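You operate a simulated robot arm through the tools that you are given. There is no shell and no other tool.

You are at the controls of a simulated robot arm. One attempt, no reset.

## Task
Dust the hall cabinet, then polish that patch with the blue cloth.
Fine: use the duster first; load the cloth at the polish tin; put duster and cloth back and close the tin. A coat counts when it lies all over at full strength: go over it till it gets no stronger. What is to be rubbed or washed off counts as gone when no trace of it is left.

Only the result counts: the job must be done as asked and must still hold three seconds after the hand-in. Knocking over, shifting, dropping, spilling or breaking anything else fails it. Flat cloth is picked up by pressing the open fingertips on it (5 to 10 N) and closing them slowly along it; thin cloth reads only 2 to 8 mm in the jaws.

## Robot
A 7-joint arm with a three-finger gripper, fixed in place. Base frame: the origin is on the floor under the middle of its stand, x ahead of it, y to its left, z up; the work surface is at about z = 780. Lengths are in mm, angles in degrees, forces in N, time in s.
With the tool pointing down near the work surface it reaches from about 100 to 880 mm from the base axis. Its first joint turns from -166.0 to 166.0 degrees. Payload 2.94 kg.
Tool frame: the origin (TCP) lies between the finger pads and is the grasp point; the fingertips stand 30 mm ahead of it; z points along the fingers, y is the line along which they close. The gripper opens to 132 mm; its body begins 107 mm behind the TCP.
Orientation is told as [roll, pitch, yaw] about the base's x, y, z axes, in that order, counted from this pose: with the fingers straight down and closing along the base's y, the tool's x points along the base's -x, its y along +y and its z along -z.

## Interface
- The arm moves only by the tool step_arm. Its arguments are lists of equal length, an entry for each row: "gripper": the gripper command, from -1 (fully open) to 1 (shut), values between in proportion; "linear": the shift along the base's x, y, z in units of 500 mm (1.0 is 500 mm), a list of three; "delta_rot": the turn, a rotation vector about the base's x, y, z in units of 45 degrees (1.0 is 45 degrees), a list of three. In form: {"gripper": [gripper, ...], "linear": [[tx, ty, tz], ...], "delta_rot": [[rx, ry, rz], ...]}. A call has 1 to 20 rows; each row is the pose to reach, as a shift and turn from the pose commanded when the call began. A call with a number of a shift or a turn outside -1 to 1 is refused whole. Rows are played at 5 a second. More than 50 mm and 8.6 degrees between two rows, or a gripper value outside its range, and nothing of the call is played. A pose out of reach is approached as far as the arm can. The call stops where the force on the tool passes 60 N (or 10 N more than at its start, if that is more) or the arm is blocked; 0.2 s more then pass. Each finger travels about 37.4 mm/s and halts on what it meets, pressing with about 40 N; the grip force reading is that of the motor and also rises with nothing between the fingers. The clock runs only during rows and for 0.2 s after the last one: add rows that repeat a pose to give the fingers time. The reply holds the time, the measured pose of the TCP, the force on the tool along the base axes, the opening and the grip force, in the units named above and with some noise, with the torque about the TCP (base axes, N m) and any sound that the robot's microphone picked up.
- Cameras (640 x 400 px; columns grow to the right, rows downward): "scene" is fixed at [400.2, 649.2, 1363.7]; the picture's right is [-0.98, 0.22, 0.00], its down [0.21, 0.95, -0.24] and it looks along [-0.05, -0.23, -0.97] (base axes); focal length 214 px, centre (320, 200). "wrist" rides on the gripper at [72, 3, -144] in the tool frame; the picture's right is [-0.04, 1.00, 0.00], its down [-0.88, -0.04, -0.48] and it looks along [-0.48, -0.02, 0.88] (tool axes); focal length 256 px, centre (320, 200). There is no depth. A picture from a camera that has moved, and an enlarged one, comes with that camera's place and axes in the base frame and with its lens.
- grab_frame(camera): a new picture of that camera. No time passes.
- lift_body(by): moves the trunk up (or, below 0, down) by that many mm; the arm rides with it, the base frame stays. It gives what a move gives, with no picture.
- close_up(camera, box): a new picture of the part [left, top, right, bottom] of that camera's present view, enlarged. No time passes.
- job_done(): hands the job in; it is judged then, once.

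Nothing tells you positions but the pictures and the camera data. Unless the task says otherwise, let go and move clear before handing in.

The tools are called as name(argument=value, ...) on one line, values as JSON. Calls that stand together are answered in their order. step_arm: Moves the arm, as the interface text tells. Its arguments: {"type":"object","properties":{"gripper":{"type":"array","items":{"type":"number"}},"linear":{"type":"array","items":{"type":"array","items":{"type":"number"}}},"delta_rot":{"type":"array","items":{"type":"array","items":{"type":"number"}}}},"required":["gripper","linear","delta_rot"]} The other tools are called the same way: lift_body (by) moves the trunk up or down; grab_frame (camera) takes a picture; close_up (camera, box) takes an enlarged picture of a part of a camera's view; job_done () hands the job in.

At the start:

```text
time_s: 0.0
tcp_pos: [219.6, 514.7, 1097.7]
orientation: [0.0, -0.1, -0.1]
wrist_force: [1.3, 0.0, 0.4]
moment: [0.02, 0.01, 0.04]
grip_width: 132.0
gripper_force: 0.1
trunk travel left (down, up): [-275.0, 265.0]
```

scene: 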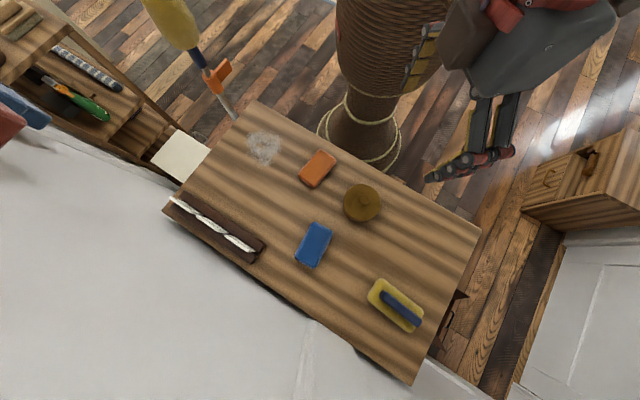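
wrist: 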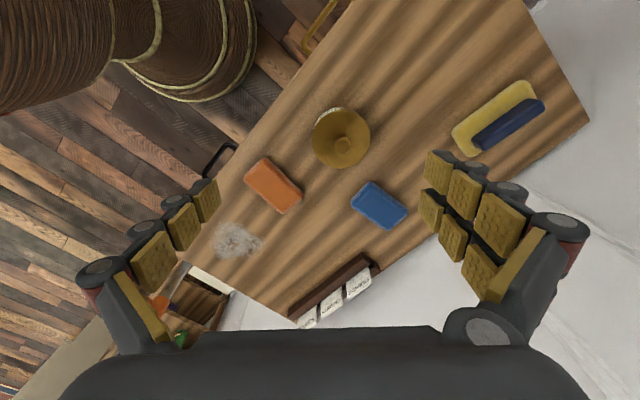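

I see a wooden cabinet top with a grey dusty patch, an orange sponge/cloth, a blue cloth block, a round brass tin, a yellow pad with a blue handle (probably the duster) and a rack with white things. I'll look closer before moving.

close_up(camera="scene", box=[220, 100, 400, 212])

close_up(camera="scene", box=[280, 170, 480, 390])

close_up(camera="scene", box=[150, 180, 290, 280])

close_up(camera="wrist", box=[200, 60, 560, 330])

close_up(camera="scene", box=[0, 0, 250, 200])

```text
3.56 times, centred on (310, 156) of scene
camera zoom: at [400.2, 649.2, 1363.7], right [-0.98, 0.22, 0.0], down [0.21, 0.95, -0.24], along [-0.05, -0.23, -0.97], focal length 763 px, centre (356, 356)
```

zoom: 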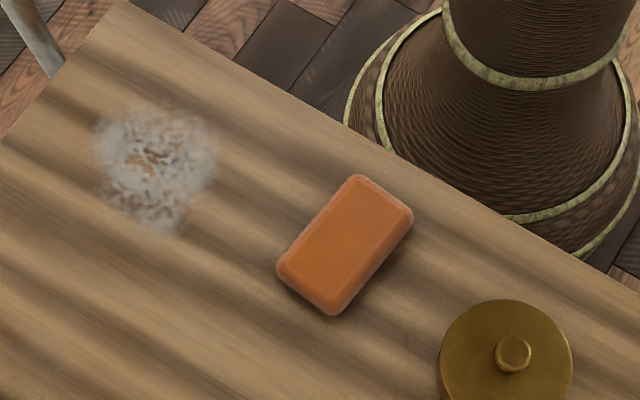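

```text
1.82 times, centred on (380, 280) of scene
camera zoom: at [400.2, 649.2, 1363.7], right [-0.98, 0.22, 0.0], down [0.21, 0.95, -0.24], along [-0.05, -0.23, -0.97], focal length 390 px, centre (211, 54)
```

zoom: 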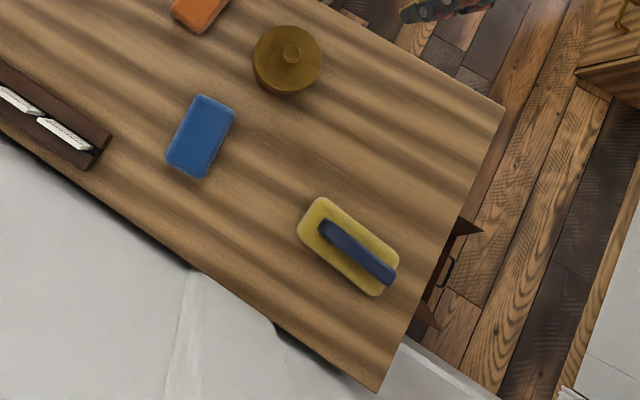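

```text
4.00 times, centred on (220, 230) of scene
camera zoom: at [400.2, 649.2, 1363.7], right [-0.98, 0.22, 0.0], down [0.21, 0.95, -0.24], along [-0.05, -0.23, -0.97], focal length 858 px, centre (720, 80)
```

zoom: 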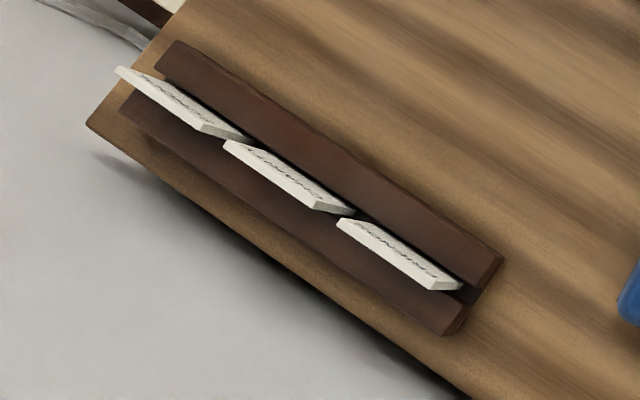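

```text
1.48 times, centred on (380, 195) of wrist
camera zoom: at [147.0, 518.7, 1242.2], right [0.04, 1.0, 0.0], down [0.88, -0.04, 0.48], along [0.48, -0.02, -0.88], focal length 379 px, centre (231, 207)
```

zoom: 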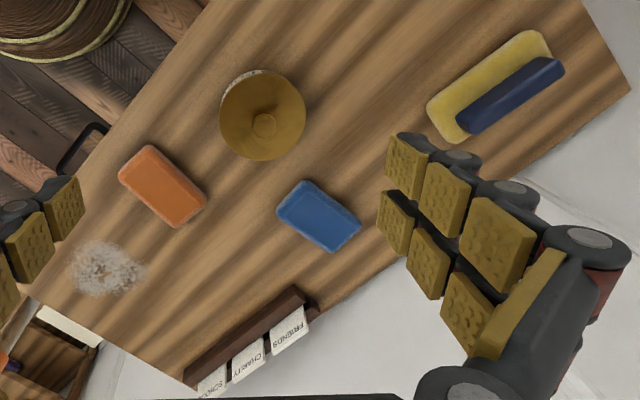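

```text
2.00 times, centred on (125, 100) of scene
camera zoom: at [400.2, 649.2, 1363.7], right [-0.98, 0.22, 0.0], down [0.21, 0.95, -0.24], along [-0.05, -0.23, -0.97], focal length 429 px, centre (710, 400)
```

zoom: 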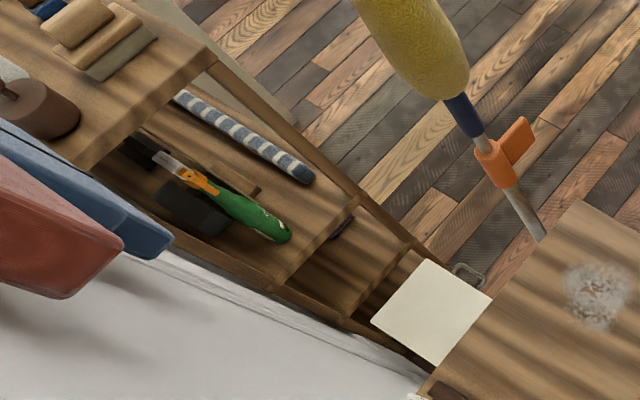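

I want to identify the duster for certain, so I'm zooming on the yellow pad, the standing yellow thing and the tin.

close_up(camera="scene", box=[355, 265, 435, 345])

close_up(camera="scene", box=[130, 0, 250, 130])

close_up(camera="scene", box=[330, 170, 400, 235])

close_up(camera="scene", box=[285, 210, 345, 280])

close_up(camera="wrist", box=[130, 220, 260, 350])

close_up(camera="wrist", box=[300, 90, 390, 180])

```text
5.00 times, centred on (395, 305) of scene
camera zoom: at [400.2, 649.2, 1363.7], right [-0.98, 0.22, 0.0], down [0.21, 0.95, -0.24], along [-0.05, -0.23, -0.97], focal length 1072 px, centre (-55, -325)
```

zoom: 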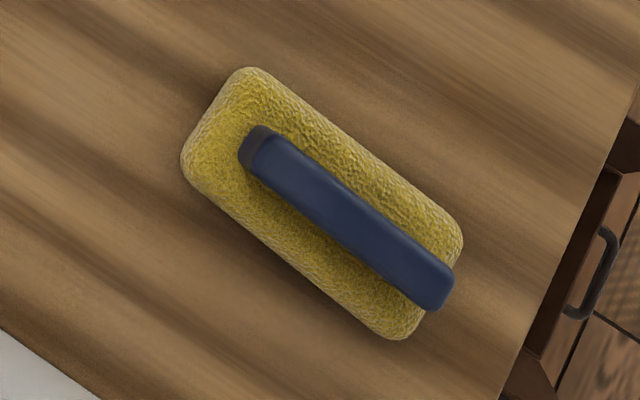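

```text
3.08 times, centred on (190, 65) of scene
camera zoom: at [400.2, 649.2, 1363.7], right [-0.98, 0.22, 0.0], down [0.21, 0.95, -0.24], along [-0.05, -0.23, -0.97], focal length 660 px, centre (720, 615)
```

zoom: 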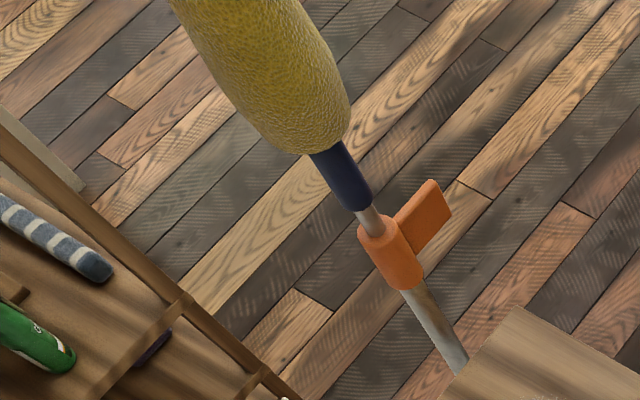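

```text
6.15 times, centred on (365, 202) of scene
camera zoom: at [400.2, 649.2, 1363.7], right [-0.98, 0.22, 0.0], down [0.21, 0.95, -0.24], along [-0.05, -0.23, -0.97], focal length 1320 px, centre (43, 185)
```

zoom: 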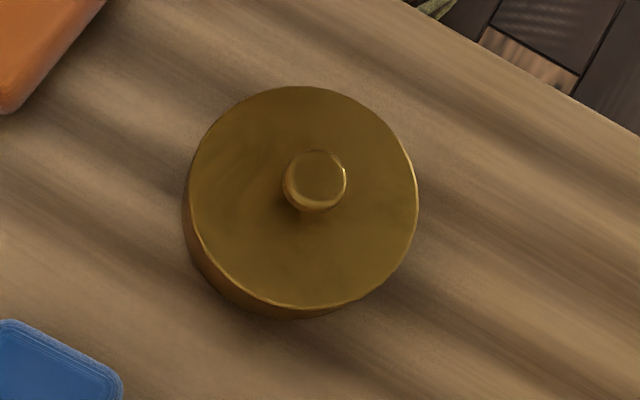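

```text
5.71 times, centred on (315, 245) of scene
camera zoom: at [400.2, 649.2, 1363.7], right [-0.98, 0.22, 0.0], down [0.21, 0.95, -0.24], along [-0.05, -0.23, -0.97], focal length 1226 px, centre (349, -57)
```

zoom: 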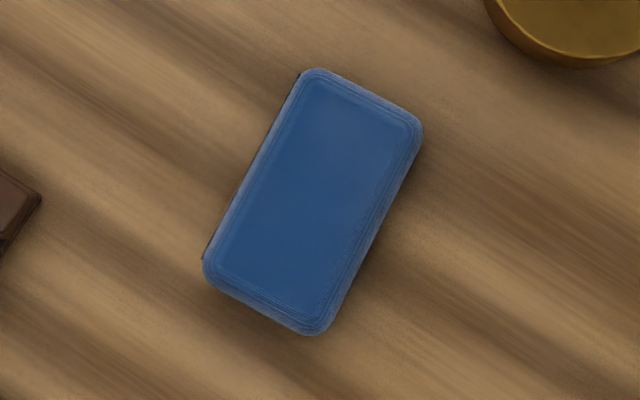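

```text
3.08 times, centred on (195, 285) of wrist
camera zoom: at [147.0, 518.7, 1242.2], right [0.04, 1.0, 0.0], down [0.88, -0.04, 0.48], along [0.48, -0.02, -0.88], focal length 788 px, centre (705, -62)
```

zoom: 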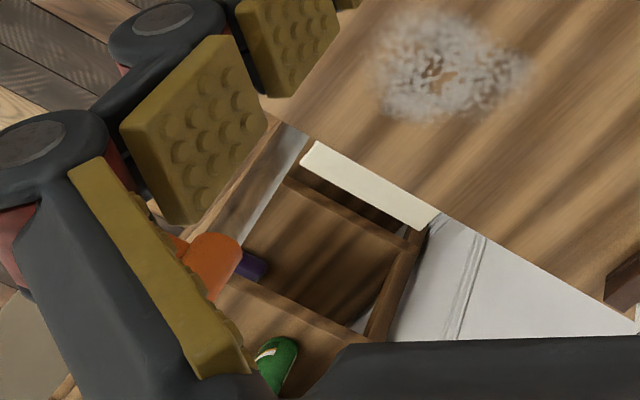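

```text
4.44 times, centred on (345, 135) of wrist
camera zoom: at [147.0, 518.7, 1242.2], right [0.04, 1.0, 0.0], down [0.88, -0.04, 0.48], along [0.48, -0.02, -0.88], focal length 1138 px, centre (209, 489)
```

zoom: 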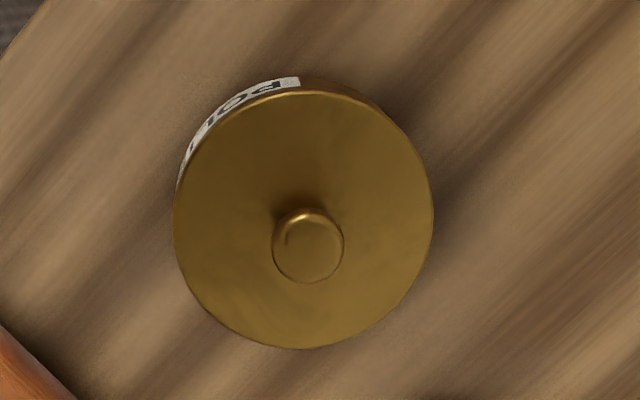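

The low yellow fleece pad with the blue grip looks like the hand duster, but there's also a fluffy-topped pole beside the cabinet. I'll move the wrist camera over the free space to look at that pole before deciding.

step_arm(gripper=[-1, -1, -1, -1, -1, -1, -1], linear=[[0, -0.06, 0.02], [0, -0.12, 0.04], [0, -0.18, 0.06], [0, -0.24, 0.08], [0, -0.3, 0.1], [0, -0.36, 0.12], [0, -0.4, 0.14]], delta_rot=[[0, -0.1, 0], [0, -0.2, 0], [0, -0.3, 0], [0, -0.4, 0], [0, -0.5, 0], [0, -0.6, 0], [0, -0.7, 0]])

grab_frame(camera="wrist")

grab_frame(camera="scene")

```text
time_s: 1.6
tcp_pos: [218.4, 314.1, 1168.8]
orientation: [0.1, -31.6, 0.1]
wrist_force: [0.5, -1.3, -0.2]
moment: [-0.03, 0.0, 0.05]
grip_width: 132.0
gripper_force: 0.2
trunk travel left (down, up): [-275.0, 265.0]
```

```text
taken
camera wrist: at [81.5, 318.2, 1253.7], right [0.04, 1.0, 0.02], down [0.5, -0.04, 0.87], along [0.87, -0.02, -0.5], focal length 256 px, centre (320, 200)
```

wrist: 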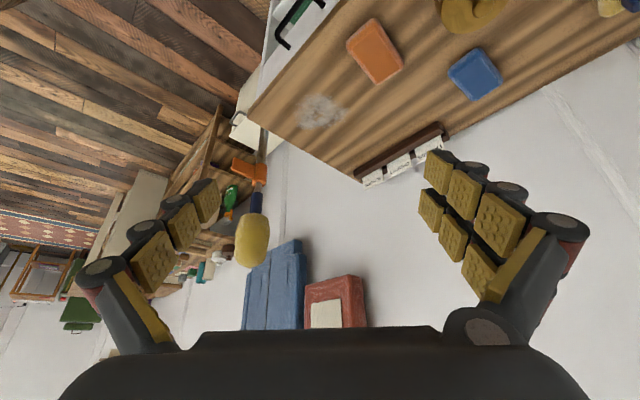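

```text
taken
```

scene: 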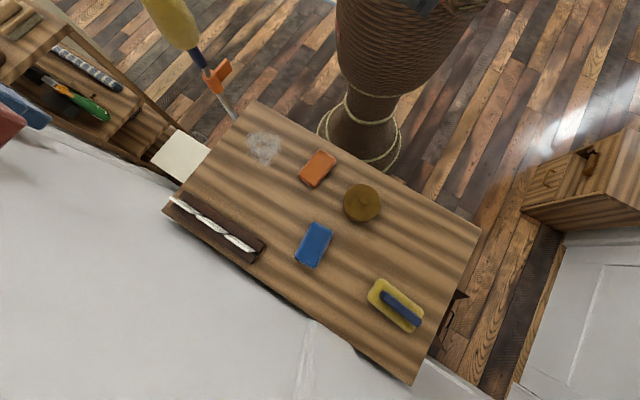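

close_up(camera="wrist", box=[200, 100, 320, 280])

close_up(camera="wrist", box=[340, 110, 460, 200])

close_up(camera="wrist", box=[250, 0, 400, 140])

```text
2.22 times, centred on (260, 190) of wrist
camera zoom: at [81.5, 318.2, 1253.7], right [0.04, 1.0, 0.02], down [0.5, -0.04, 0.87], along [0.87, -0.02, -0.5], focal length 569 px, centre (453, 222)
```

zoom: 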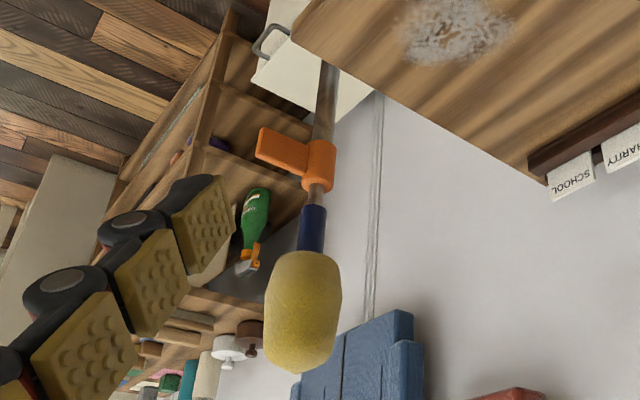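

```text
4.44 times, centred on (400, 155) of wrist
camera zoom: at [81.5, 318.2, 1253.7], right [0.04, 1.0, 0.02], down [0.5, -0.04, 0.87], along [0.87, -0.02, -0.5], focal length 1138 px, centre (-36, 400)
```

zoom: 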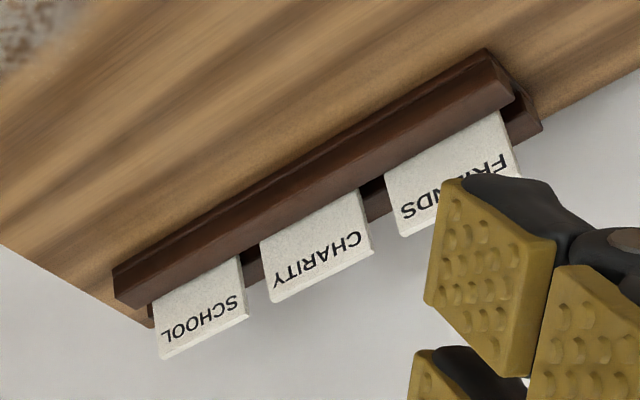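

```text
2.86 times, centred on (325, 70) of wrist
camera zoom: at [81.5, 318.2, 1253.7], right [0.04, 1.0, 0.02], down [0.5, -0.04, 0.87], along [0.87, -0.02, -0.5], focal length 731 px, centre (306, 571)
```

zoom: 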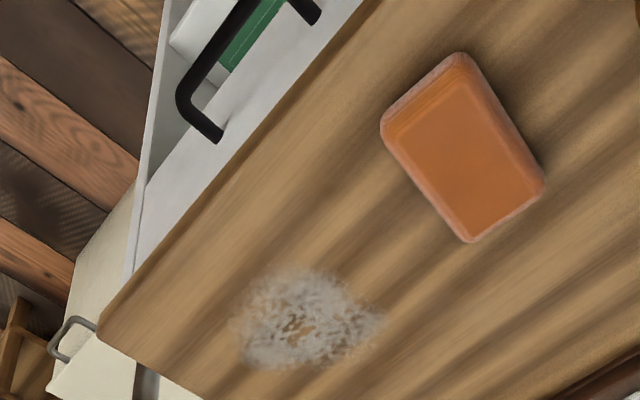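

The standing yellow thing is a long telescopic duster behind the cabinet. The fleece pad with the navy grip, lying among the polishing things, is the hand duster I'll use. Next I level the tool and go above that pad for a closer look.

step_arm(gripper=[-1, -1, -1, -1, -1, -1, -1, -1, -1, -1], linear=[[0.006, 0.08, -0.02], [0.012, 0.16, -0.04], [0.018, 0.24, -0.06], [0.024, 0.32, -0.08], [0.03, 0.4, -0.1], [0.036, 0.48, -0.12], [0.042, 0.56, -0.14], [0.048, 0.64, -0.16], [0.054, 0.72, -0.18], [0.058, 0.772, -0.2]], delta_rot=[[0, 0.07, 0], [0, 0.14, 0], [0, 0.21, 0], [0, 0.28, 0], [0, 0.35, 0], [0, 0.42, 0], [0, 0.49, 0], [0, 0.56, 0], [0, 0.63, 0], [0, 0.702, 0]])

grab_frame(camera="wrist")

```text
time_s: 3.8
tcp_pos: [248.2, 701.9, 1067.2]
orientation: [-0.1, 0.1, -0.1]
wrist_force: [-0.5, -0.2, 0.5]
moment: [-0.01, 0.0, -0.02]
grip_width: 132.1
gripper_force: 0.1
trunk travel left (down, up): [-275.0, 265.0]
```

```text
taken
camera wrist: at [176.5, 706.3, 1211.6], right [0.04, 1.0, 0.0], down [0.88, -0.04, 0.47], along [0.47, -0.02, -0.88], focal length 256 px, centre (320, 200)
```

wrist: 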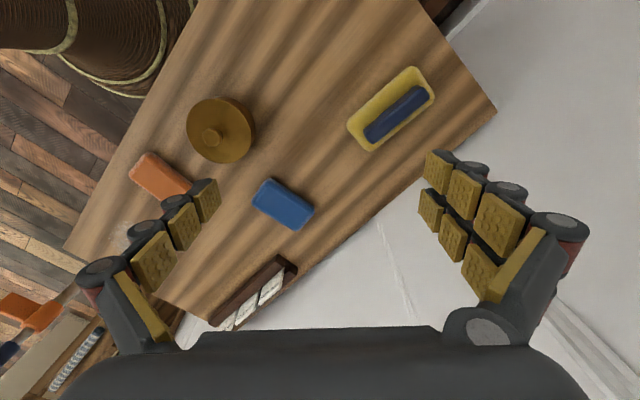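

close_up(camera="wrist", box=[330, 50, 450, 165])

close_up(camera="wrist", box=[110, 80, 330, 240])

step_arm(gripper=[-1, -1, -1, -1, -1, -1], linear=[[0, 0.02, -0.02], [0, 0.04, -0.04], [0, 0.06, -0.06], [0, 0.08, -0.08], [0, 0.1, -0.1], [0, 0.12, -0.12]], delta_rot=[[0, 0, -0.167], [0, 0, -0.333], [0, 0, -0.5], [0, 0, -0.667], [0, 0, -0.833], [0, 0, -1.0]])

grab_frame(camera="wrist")

```text
3.48 times, centred on (390, 108) of wrist
camera zoom: at [176.5, 706.3, 1211.6], right [0.04, 1.0, 0.0], down [0.88, -0.04, 0.47], along [0.47, -0.02, -0.88], focal length 890 px, centre (76, 522)
```

zoom: 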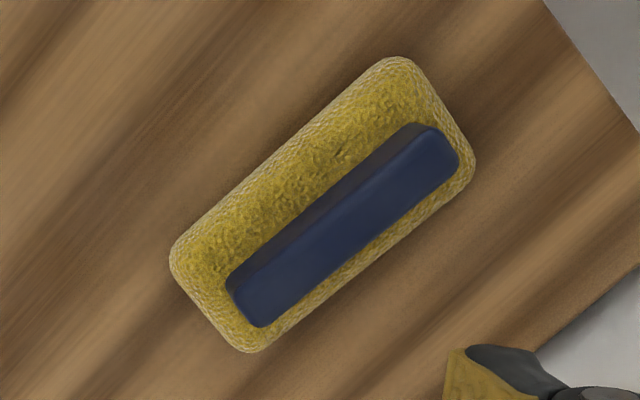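

```text
2.50 times, centred on (220, 160) of wrist
camera zoom: at [176.5, 706.3, 1211.6], right [0.04, 1.0, 0.0], down [0.88, -0.04, 0.47], along [0.47, -0.02, -0.88], focal length 640 px, centre (570, 300)
```

zoom: 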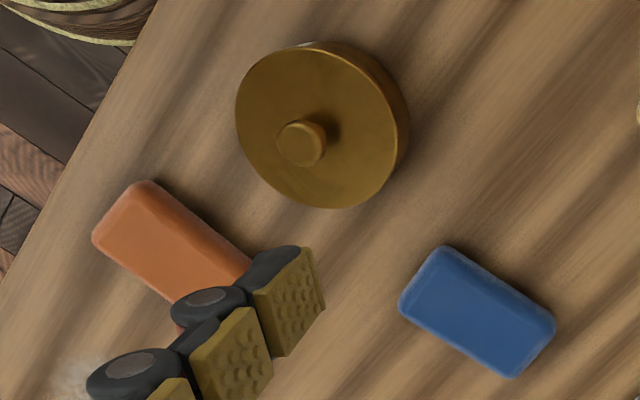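

```text
time_s: 5.2
tcp_pos: [247.8, 761.3, 1007.7]
orientation: [0.0, 0.1, -45.2]
wrist_force: [-0.1, 0.3, 0.7]
moment: [-0.02, -0.02, 0.0]
grip_width: 131.6
gripper_force: 0.0
trunk travel left (down, up): [-275.0, 265.0]
```

```text
taken
camera wrist: at [199.1, 815.4, 1151.7], right [0.74, 0.67, 0.0], down [0.59, -0.65, 0.47], along [0.32, -0.35, -0.88], focal length 256 px, centre (320, 200)
```

wrist: 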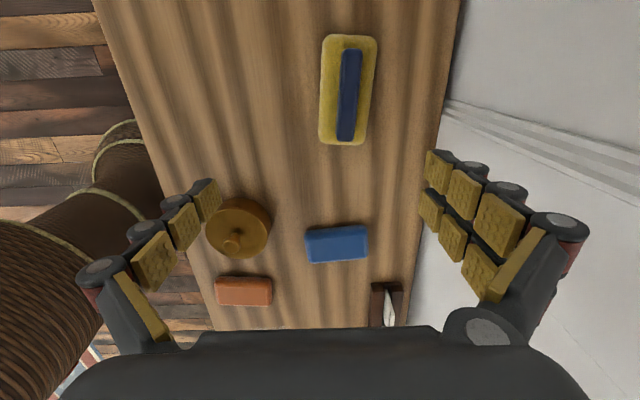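

step_arm(gripper=[-1, -1, -1, -1], linear=[[0, 0.035, -0.03], [0, 0.07, -0.06], [0, 0.104, -0.09], [0, 0.104, -0.115]], delta_rot=[[0, 0, -0.03], [0, 0, -0.06], [0, 0, -0.1], [0, 0, -0.1]])

grab_frame(camera="wrist")

grab_frame(camera="scene")

```text
time_s: 6.2
tcp_pos: [249.3, 812.5, 949.0]
orientation: [-0.1, 0.1, -49.4]
wrist_force: [-0.1, -0.5, -0.3]
moment: [-0.02, 0.0, -0.07]
grip_width: 131.8
gripper_force: 0.0
trunk travel left (down, up): [-275.0, 265.0]
```

```text
taken
camera wrist: at [204.4, 870.7, 1094.5], right [0.79, 0.62, 0.0], down [0.54, -0.69, 0.47], along [0.29, -0.37, -0.88], focal length 256 px, centre (320, 200)
```

wrist: 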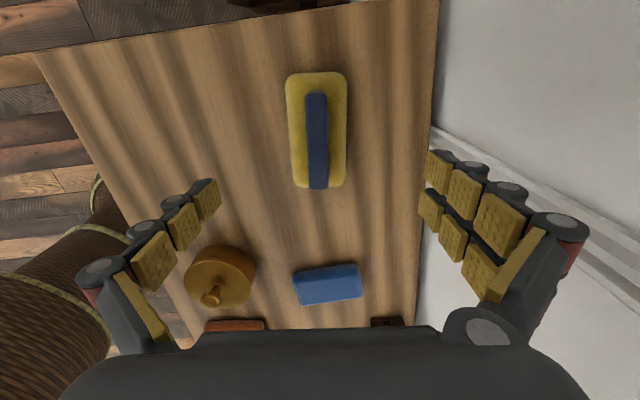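

```text
taken
```

scene: 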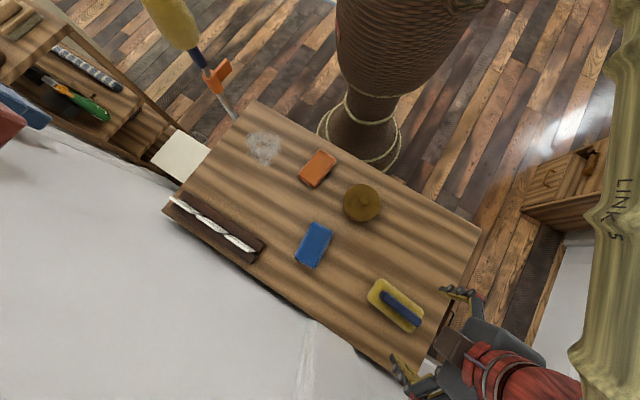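

close_up(camera="wrist", box=[256, 60, 376, 200])

close_up(camera="scene", box=[350, 260, 500, 400])

```text
2.86 times, centred on (316, 130) of wrist
camera zoom: at [204.4, 870.7, 1094.5], right [0.79, 0.62, 0.0], down [0.54, -0.69, 0.47], along [0.29, -0.37, -0.88], focal length 731 px, centre (331, 400)
```

zoom: 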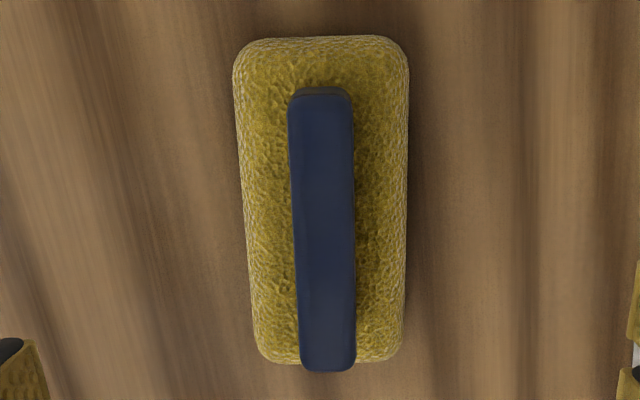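

```text
2.86 times, centred on (425, 330) of scene
camera zoom: at [400.2, 649.2, 1363.7], right [-0.98, 0.22, 0.0], down [0.21, 0.95, -0.24], along [-0.05, -0.23, -0.97], focal length 613 px, centre (20, -171)
```

zoom: 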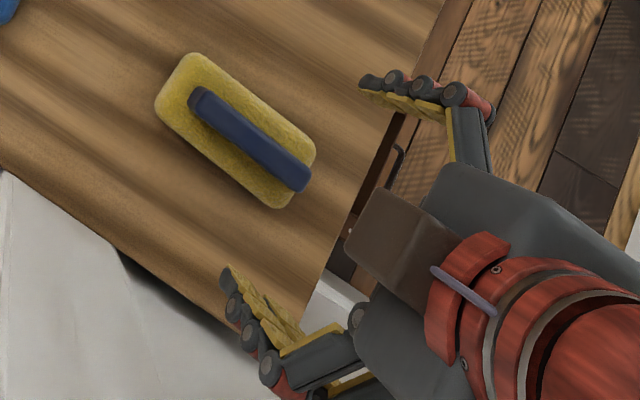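

The handle is centred near [249, 811] with its top at about z 835, and the wall runs along the cabinet's back edge. I'll narrow the fingers a bit and descend astride the handle.

step_arm(gripper=[-0.05, -0.05, -0.05, -0.05, -0.05, -0.05, -0.05, -0.05], linear=[[-0.0016, -0.0036, 0], [-0.0016, -0.0036, 0], [-0.0016, -0.0036, 0], [-0.0016, -0.0036, 0], [-0.0016, -0.0036, -0.06], [-0.0016, -0.0036, -0.12], [-0.0016, -0.0036, -0.17], [-0.0016, -0.0036, -0.19]], delta_rot=[[0, 0, -0.024], [0, 0, -0.024], [0, 0, -0.024], [0, 0, -0.024], [0, 0, -0.024], [0, 0, -0.024], [0, 0, -0.024], [0, 0, -0.024]])

grab_frame(camera="wrist")

close_up(camera="scene", box=[350, 240, 500, 380])

```text
time_s: 8.0
tcp_pos: [248.2, 812.0, 854.1]
orientation: [0.0, 0.2, -50.6]
wrist_force: [-0.5, -0.3, 0.7]
moment: [-0.02, 0.0, 0.01]
grip_width: 69.1
gripper_force: 0.0
trunk travel left (down, up): [-275.0, 265.0]
```

```text
taken
camera wrist: at [204.1, 869.9, 999.0], right [0.8, 0.6, 0.0], down [0.53, -0.7, 0.47], along [0.29, -0.38, -0.88], focal length 256 px, centre (320, 200)
```

wrist: 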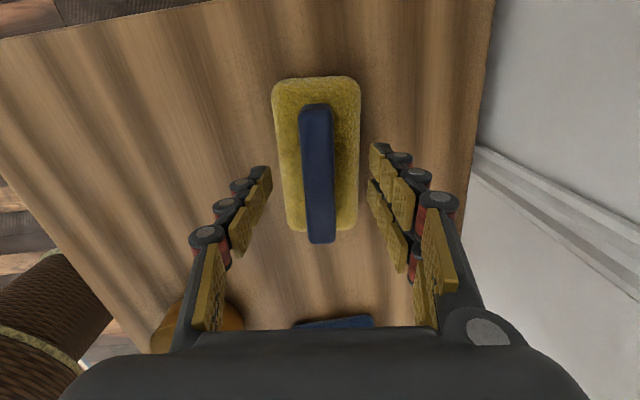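

```text
2.86 times, centred on (425, 310) of scene
camera zoom: at [400.2, 649.2, 1363.7], right [-0.98, 0.22, 0.0], down [0.21, 0.95, -0.24], along [-0.05, -0.23, -0.97], focal length 613 px, centre (20, -114)
```

zoom: 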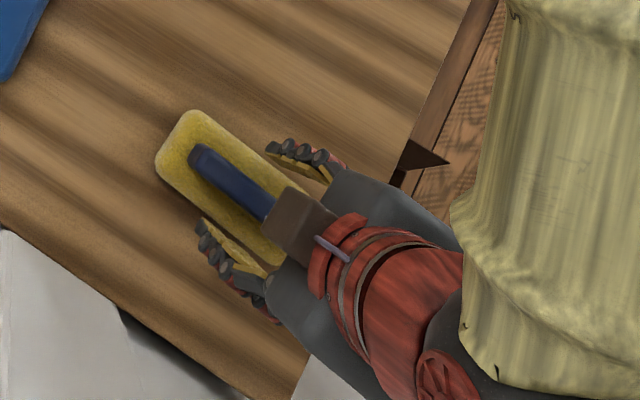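

step_arm(gripper=[-0.05, -0.05, -0.05], linear=[[0, -0.002, -0.014], [0, -0.002, -0.028], [0, -0.002, -0.028]], delta_rot=[[0, 0, 0], [0, 0, 0], [0, 0, 0]])

grab_frame(camera="wrist")

```text
time_s: 8.8
tcp_pos: [247.8, 810.6, 840.5]
orientation: [0.1, 0.1, -50.6]
wrist_force: [-0.6, -0.6, 0.3]
moment: [-0.01, -0.01, -0.03]
grip_width: 69.3
gripper_force: 0.1
trunk travel left (down, up): [-275.0, 265.0]
```

```text
taken
camera wrist: at [204.0, 868.7, 985.2], right [0.8, 0.6, 0.0], down [0.53, -0.7, 0.47], along [0.28, -0.38, -0.88], focal length 256 px, centre (320, 200)
```

wrist: 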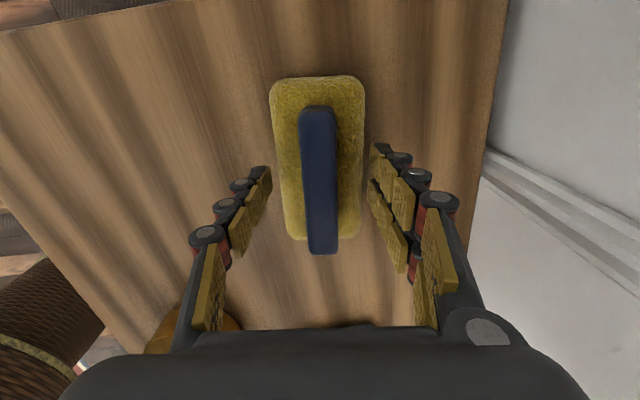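

The fingers straddle the grip evenly; closing on it now.

step_arm(gripper=[0.2, 0.4, 0.6, 0.75, 0.9, 1, 1, 1], linear=[[0, 0, 0], [0, 0, 0], [0, 0, 0], [0, 0, 0], [0, 0, 0], [0, 0, 0], [0, 0, 0], [0, 0, 0]], delta_rot=[[0, 0, 0], [0, 0, 0], [0, 0, 0], [0, 0, 0], [0, 0, 0], [0, 0, 0], [0, 0, 0], [0, 0, 0]])

grab_frame(camera="wrist")

close_up(camera="scene", box=[350, 240, 500, 380])

```text
time_s: 10.6
tcp_pos: [247.0, 811.2, 840.9]
orientation: [0.1, 0.2, -50.6]
wrist_force: [-0.3, -0.4, -0.4]
moment: [-0.02, 0.04, 0.01]
grip_width: 21.2
gripper_force: 40.2
trunk travel left (down, up): [-275.0, 265.0]
```

```text
taken
camera wrist: at [204.0, 868.7, 985.2], right [0.8, 0.6, 0.0], down [0.53, -0.7, 0.47], along [0.28, -0.38, -0.88], focal length 256 px, centre (320, 200)
```

wrist: 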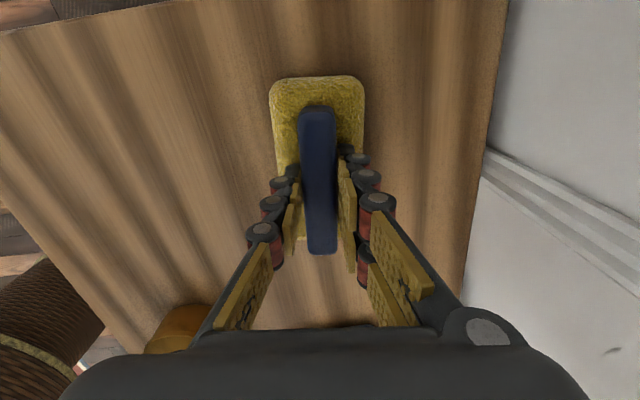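

```text
2.86 times, centred on (425, 310) of scene
camera zoom: at [400.2, 649.2, 1363.7], right [-0.98, 0.22, 0.0], down [0.21, 0.95, -0.24], along [-0.05, -0.23, -0.97], focal length 613 px, centre (20, -114)
```

zoom: 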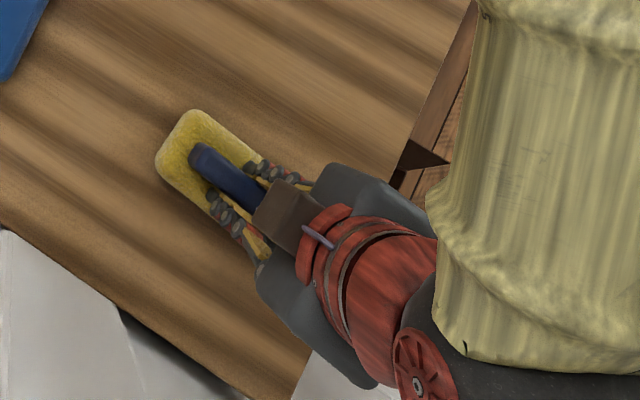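

The duster is held (21 mm). I'll lift it straight up and check, then carry it across to the dust patch at about [500, 315].

step_arm(gripper=[1, 1, 1, 1, 1], linear=[[0, 0, 0.02], [0, 0, 0.06], [0, 0, 0.12], [0, 0, 0.18], [0, 0, 0.22]], delta_rot=[[0, 0, 0], [0, 0, 0], [0, 0, 0], [0, 0, 0], [0, 0, 0]])

grab_frame(camera="wrist")

grab_frame(camera="scene")

```text
time_s: 11.8
tcp_pos: [248.3, 811.0, 950.0]
orientation: [-0.1, 0.0, -50.7]
wrist_force: [0.0, 0.1, -2.0]
moment: [0.02, -0.02, 0.0]
grip_width: 21.0
gripper_force: 40.1
trunk travel left (down, up): [-275.0, 265.0]
```

```text
taken
camera wrist: at [203.9, 868.6, 1095.8], right [0.8, 0.6, 0.0], down [0.53, -0.7, 0.48], along [0.28, -0.38, -0.88], focal length 256 px, centre (320, 200)
```

wrist: 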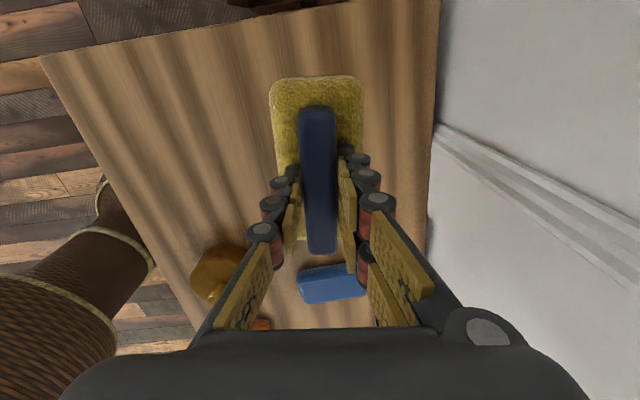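

```text
taken
```

scene: 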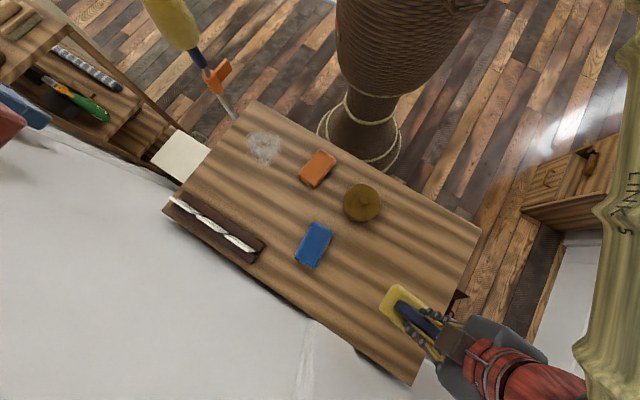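

step_arm(gripper=[1, 1, 1, 1, 1, 1, 1, 1, 1, 1, 1, 1, 1], linear=[[0.04, -0.077, 0.01], [0.08, -0.154, 0.02], [0.12, -0.231, 0.02], [0.16, -0.308, 0.02], [0.2, -0.385, 0.02], [0.24, -0.462, 0.02], [0.28, -0.539, 0.02], [0.32, -0.616, 0.02], [0.36, -0.693, 0.02], [0.4, -0.77, 0.02], [0.44, -0.847, 0.02], [0.48, -0.924, 0.02], [0.498, -0.96, 0.02]], delta_rot=[[0, 0, 0], [0, 0, 0], [0, 0, 0], [0, 0, 0], [0, 0, 0], [0, 0, 0], [0, 0, 0], [0, 0, 0], [0, 0, 0], [0, 0, 0], [0, 0, 0], [0, 0, 0], [0, 0, 0]])

grab_frame(camera="wrist")

grab_frame(camera="scene")

```text
time_s: 14.6
tcp_pos: [496.0, 328.3, 960.2]
orientation: [0.0, 0.1, -50.5]
wrist_force: [-0.2, 0.9, -0.8]
moment: [-0.02, -0.01, 0.0]
grip_width: 21.1
gripper_force: 39.8
trunk travel left (down, up): [-275.0, 265.0]
```

```text
taken
camera wrist: at [453.5, 387.1, 1105.0], right [0.8, 0.6, 0.0], down [0.53, -0.7, 0.47], along [0.28, -0.38, -0.88], focal length 256 px, centre (320, 200)
```

wrist: 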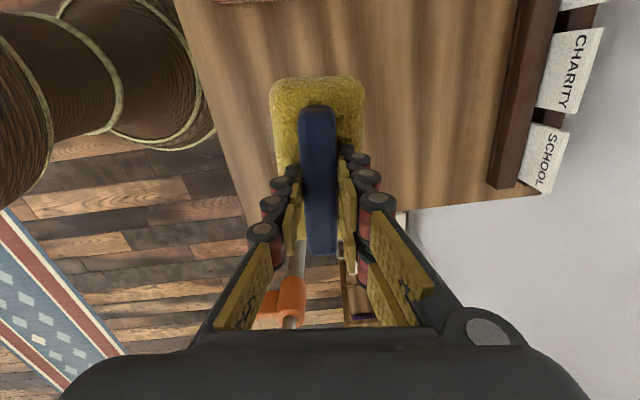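

```text
taken
```

scene: 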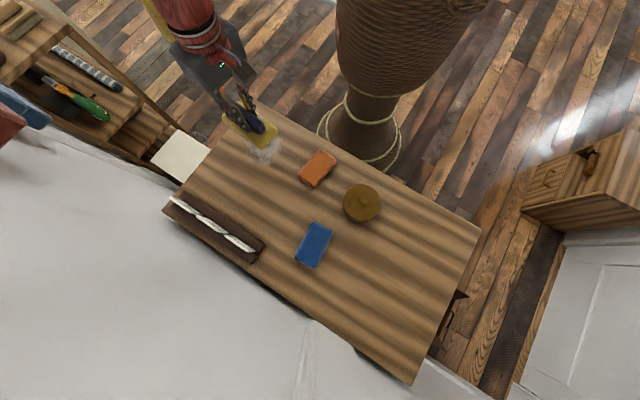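

close_up(camera="scene", box=[130, 0, 330, 190])

```text
2.11 times, centred on (230, 95) of scene
camera zoom: at [400.2, 649.2, 1363.7], right [-0.98, 0.22, 0.0], down [0.21, 0.95, -0.24], along [-0.05, -0.23, -0.97], focal length 452 px, centre (510, 421)
```

zoom: 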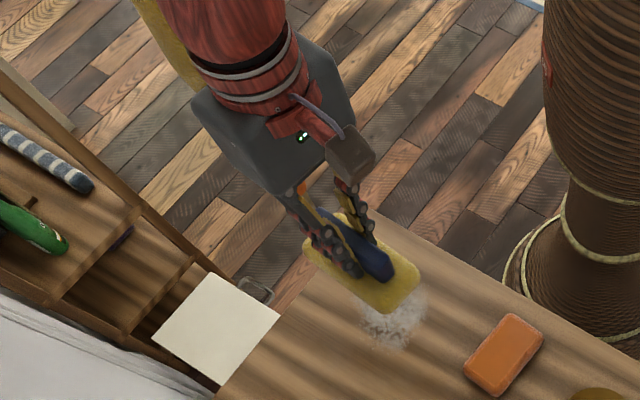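

Gripper clears the pole well. I'll lower the duster on the near side of the dust patch, just above contact.

step_arm(gripper=[1, 1, 1, 1, 1, 1, 1, 1], linear=[[-0.03, -0.04, 0], [-0.0636, -0.0878, 0], [-0.0636, -0.0878, -0.07], [-0.0636, -0.0878, -0.14], [-0.0636, -0.0878, -0.2], [-0.0636, -0.0878, -0.22], [-0.0636, -0.0878, -0.23], [-0.0636, -0.0878, -0.23]], delta_rot=[[0, 0, 0], [0, 0, 0], [0, 0, 0], [0, 0, 0], [0, 0, 0], [0, 0, 0], [0, 0, 0], [0, 0, 0]])

close_up(camera="scene", box=[180, 40, 340, 200])

grab_frame(camera="wrist")

```text
time_s: 16.4
tcp_pos: [464.2, 285.4, 846.3]
orientation: [-0.1, 0.1, -50.6]
wrist_force: [-0.4, -0.4, -1.7]
moment: [0.0, 0.01, 0.02]
grip_width: 21.2
gripper_force: 40.0
trunk travel left (down, up): [-275.0, 265.0]
```

```text
2.50 times, centred on (260, 120) of scene
camera zoom: at [400.2, 649.2, 1363.7], right [-0.98, 0.22, 0.0], down [0.21, 0.95, -0.24], along [-0.05, -0.23, -0.97], focal length 536 px, centre (470, 400)
```

zoom: 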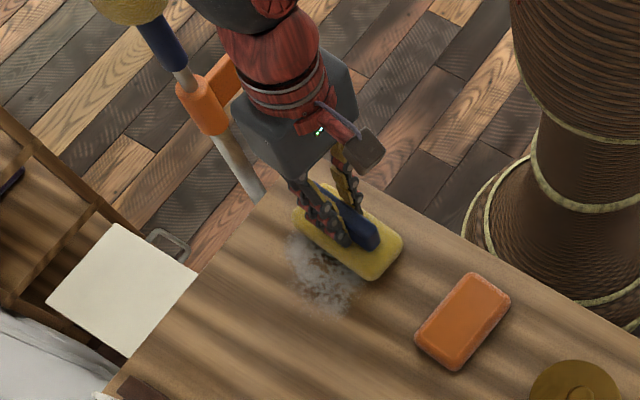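

```text
taken
camera wrist: at [421.7, 344.0, 990.6], right [0.8, 0.6, 0.0], down [0.53, -0.7, 0.47], along [0.28, -0.38, -0.88], focal length 256 px, centre (320, 200)
```

wrist: 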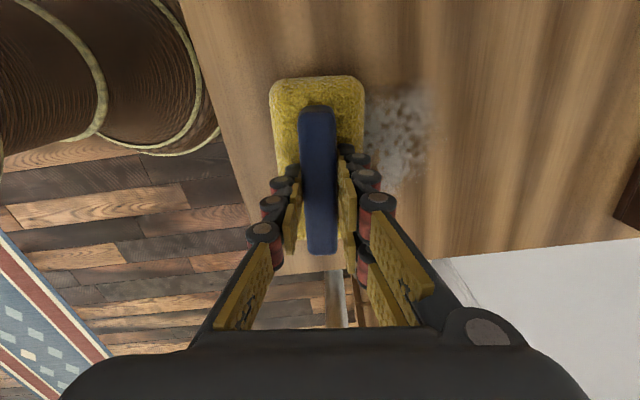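

The pad is just above the surface at the near edge of the dust. Lowering gently into contact and reading the force.

step_arm(gripper=[1, 1, 1, 1], linear=[[0, 0, -0.006], [0, 0, -0.01], [0, 0, -0.013], [0, 0, -0.013]], delta_rot=[[0, 0, 0], [0, 0, 0], [0, 0, 0], [0, 0, 0]])

```text
time_s: 17.4
tcp_pos: [465.6, 287.0, 840.1]
orientation: [0.0, 0.1, -50.6]
wrist_force: [-3.0, -2.0, 11.9]
moment: [-0.08, 0.07, -0.02]
grip_width: 21.2
gripper_force: 40.0
trunk travel left (down, up): [-275.0, 265.0]
```

Contact at about 13 N. Now sweeping across the whole patch in overlapping strokes.

step_arm(gripper=[1, 1, 1, 1, 1, 1, 1, 1, 1, 1, 1, 1, 1, 1, 1, 1, 1, 1], linear=[[-0.053, -0.0068, 0], [-0.0144, 0.025, 0], [0.0242, 0.0568, 0], [0.0628, 0.0886, 0], [0.1014, 0.1204, 0], [0.1354, 0.1484, 0], [0.1862, 0.0866, 0], [0.1524, 0.0586, 0], [0.1138, 0.0268, 0], [0.0752, -0.005, 0], [0.0366, -0.0368, 0], [-0.002, -0.0686, 0], [-0.0276, -0.0378, 0], [0.0112, -0.006, 0], [0.0498, 0.0258, 0], [0.0884, 0.0576, 0], [0.127, 0.0894, 0], [0.1608, 0.1174, 0]], delta_rot=[[0, 0, 0], [0, 0, 0], [0, 0, 0], [0, 0, 0], [0, 0, 0], [0, 0, 0], [0, 0, 0], [0, 0, 0], [0, 0, 0], [0, 0, 0], [0, 0, 0], [0, 0, 0], [0, 0, 0], [0, 0, 0], [0, 0, 0], [0, 0, 0], [0, 0, 0], [0, 0, 0]])

close_up(camera="scene", box=[180, 40, 340, 200])

grab_frame(camera="wrist")

```text
time_s: 21.2
tcp_pos: [546.9, 343.4, 839.7]
orientation: [0.1, 0.1, -50.7]
wrist_force: [-2.3, -1.7, 18.8]
moment: [0.06, 0.22, 0.04]
grip_width: 21.2
gripper_force: 39.6
trunk travel left (down, up): [-275.0, 265.0]
```

```text
2.50 times, centred on (260, 120) of scene
camera zoom: at [400.2, 649.2, 1363.7], right [-0.98, 0.22, 0.0], down [0.21, 0.95, -0.24], along [-0.05, -0.23, -0.97], focal length 536 px, centre (470, 400)
```

zoom: 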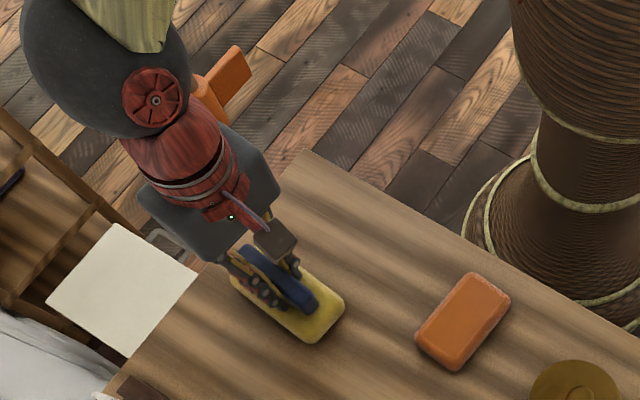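

```text
taken
camera wrist: at [501.8, 402.3, 984.8], right [0.8, 0.6, 0.0], down [0.53, -0.7, 0.47], along [0.29, -0.38, -0.88], focal length 256 px, centre (320, 200)
```

wrist: 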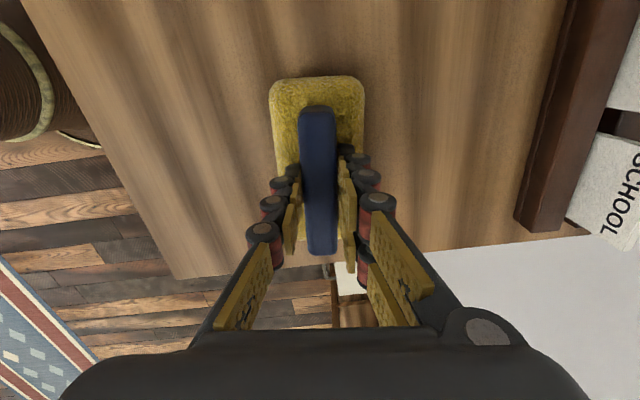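

grab_frame(camera="scene")

close_up(camera="scene", box=[100, 0, 260, 100])

```text
taken
```

scene: 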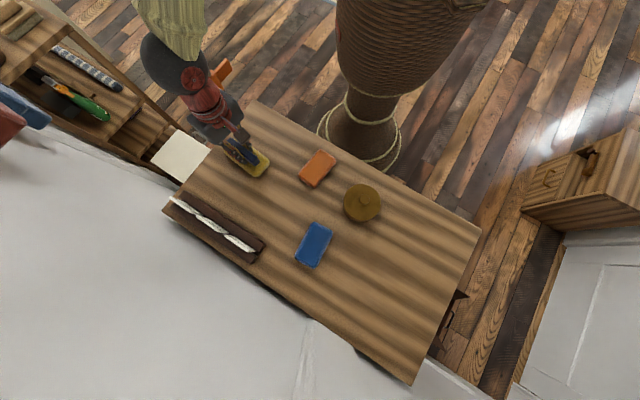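

```text
4.00 times, centred on (180, 50) of scene
camera zoom: at [400.2, 649.2, 1363.7], right [-0.98, 0.22, 0.0], down [0.21, 0.95, -0.24], along [-0.05, -0.23, -0.97], focal length 858 px, centre (880, 800)
```

zoom: 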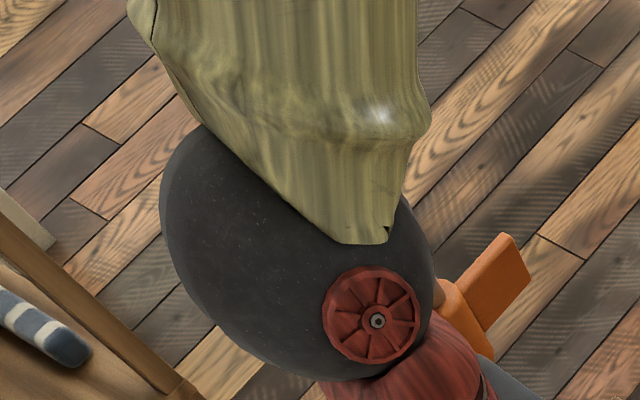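

The patch looks clean under the duster, but the forearm runs close to the tall duster's head. I'll lift straight up away from the surface and inspect from a safe spot.

step_arm(gripper=[1, 1, 1, 1, 1, 1, 1, 1, 1], linear=[[0, 0, 0.04], [0, 0, 0.1], [0, 0, 0.16], [0, 0, 0.22], [-0.05, 0.06, 0.24], [-0.1, 0.12, 0.24], [-0.15, 0.18, 0.24], [-0.2, 0.24, 0.24], [-0.25, 0.3, 0.24]], delta_rot=[[0, 0, 0], [0, 0, 0], [0, 0, 0], [0, 0, 0], [0, 0, 0], [0, 0, 0], [0, 0, 0], [0, 0, 0], [0, 0, 0]])

grab_frame(camera="scene")

close_up(camera="scene", box=[220, 100, 340, 190])

grab_frame(camera="wrist")

```text
time_s: 23.2
tcp_pos: [422.0, 495.8, 960.8]
orientation: [0.0, 0.1, -50.6]
wrist_force: [0.9, 0.0, -1.1]
moment: [-0.01, 0.01, -0.02]
grip_width: 21.0
gripper_force: 39.9
trunk travel left (down, up): [-275.0, 265.0]
```

```text
taken
```

scene: 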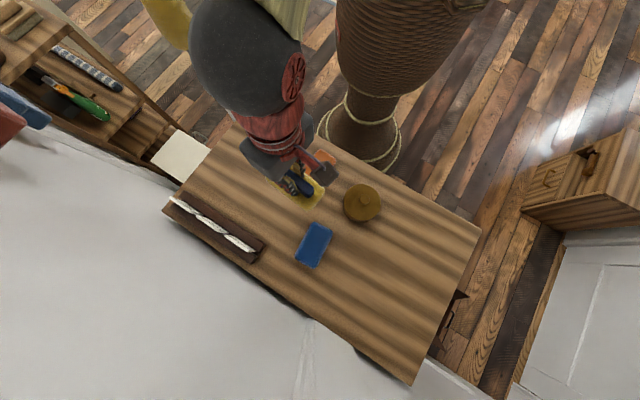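

```text
4.44 times, centred on (280, 145) of scene
camera zoom: at [400.2, 649.2, 1363.7], right [-0.98, 0.22, 0.0], down [0.21, 0.95, -0.24], along [-0.05, -0.23, -0.97], focal length 953 px, centre (498, 444)
```

zoom: 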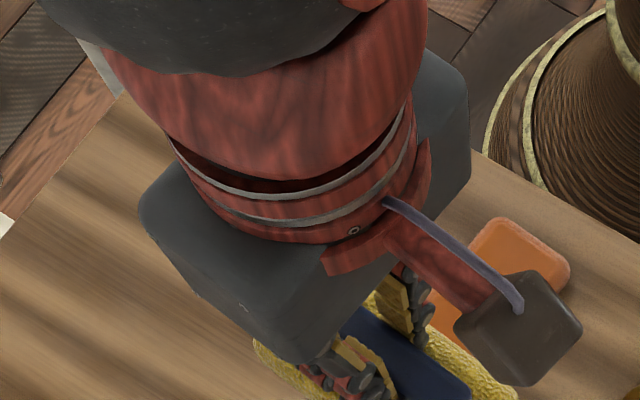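

```text
taken
camera wrist: at [377.6, 554.7, 1104.2], right [0.8, 0.6, 0.0], down [0.53, -0.7, 0.47], along [0.28, -0.38, -0.88], focal length 256 px, centre (320, 200)
```

wrist: 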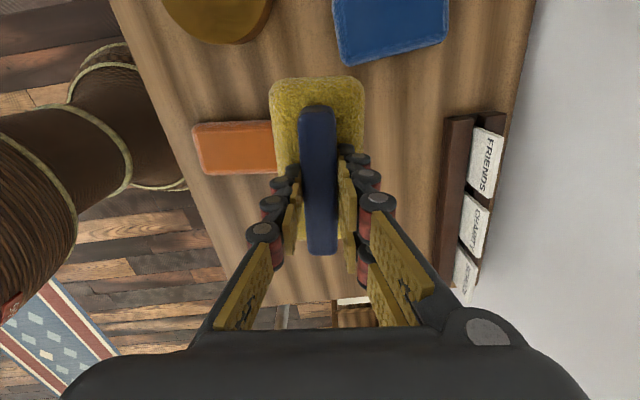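

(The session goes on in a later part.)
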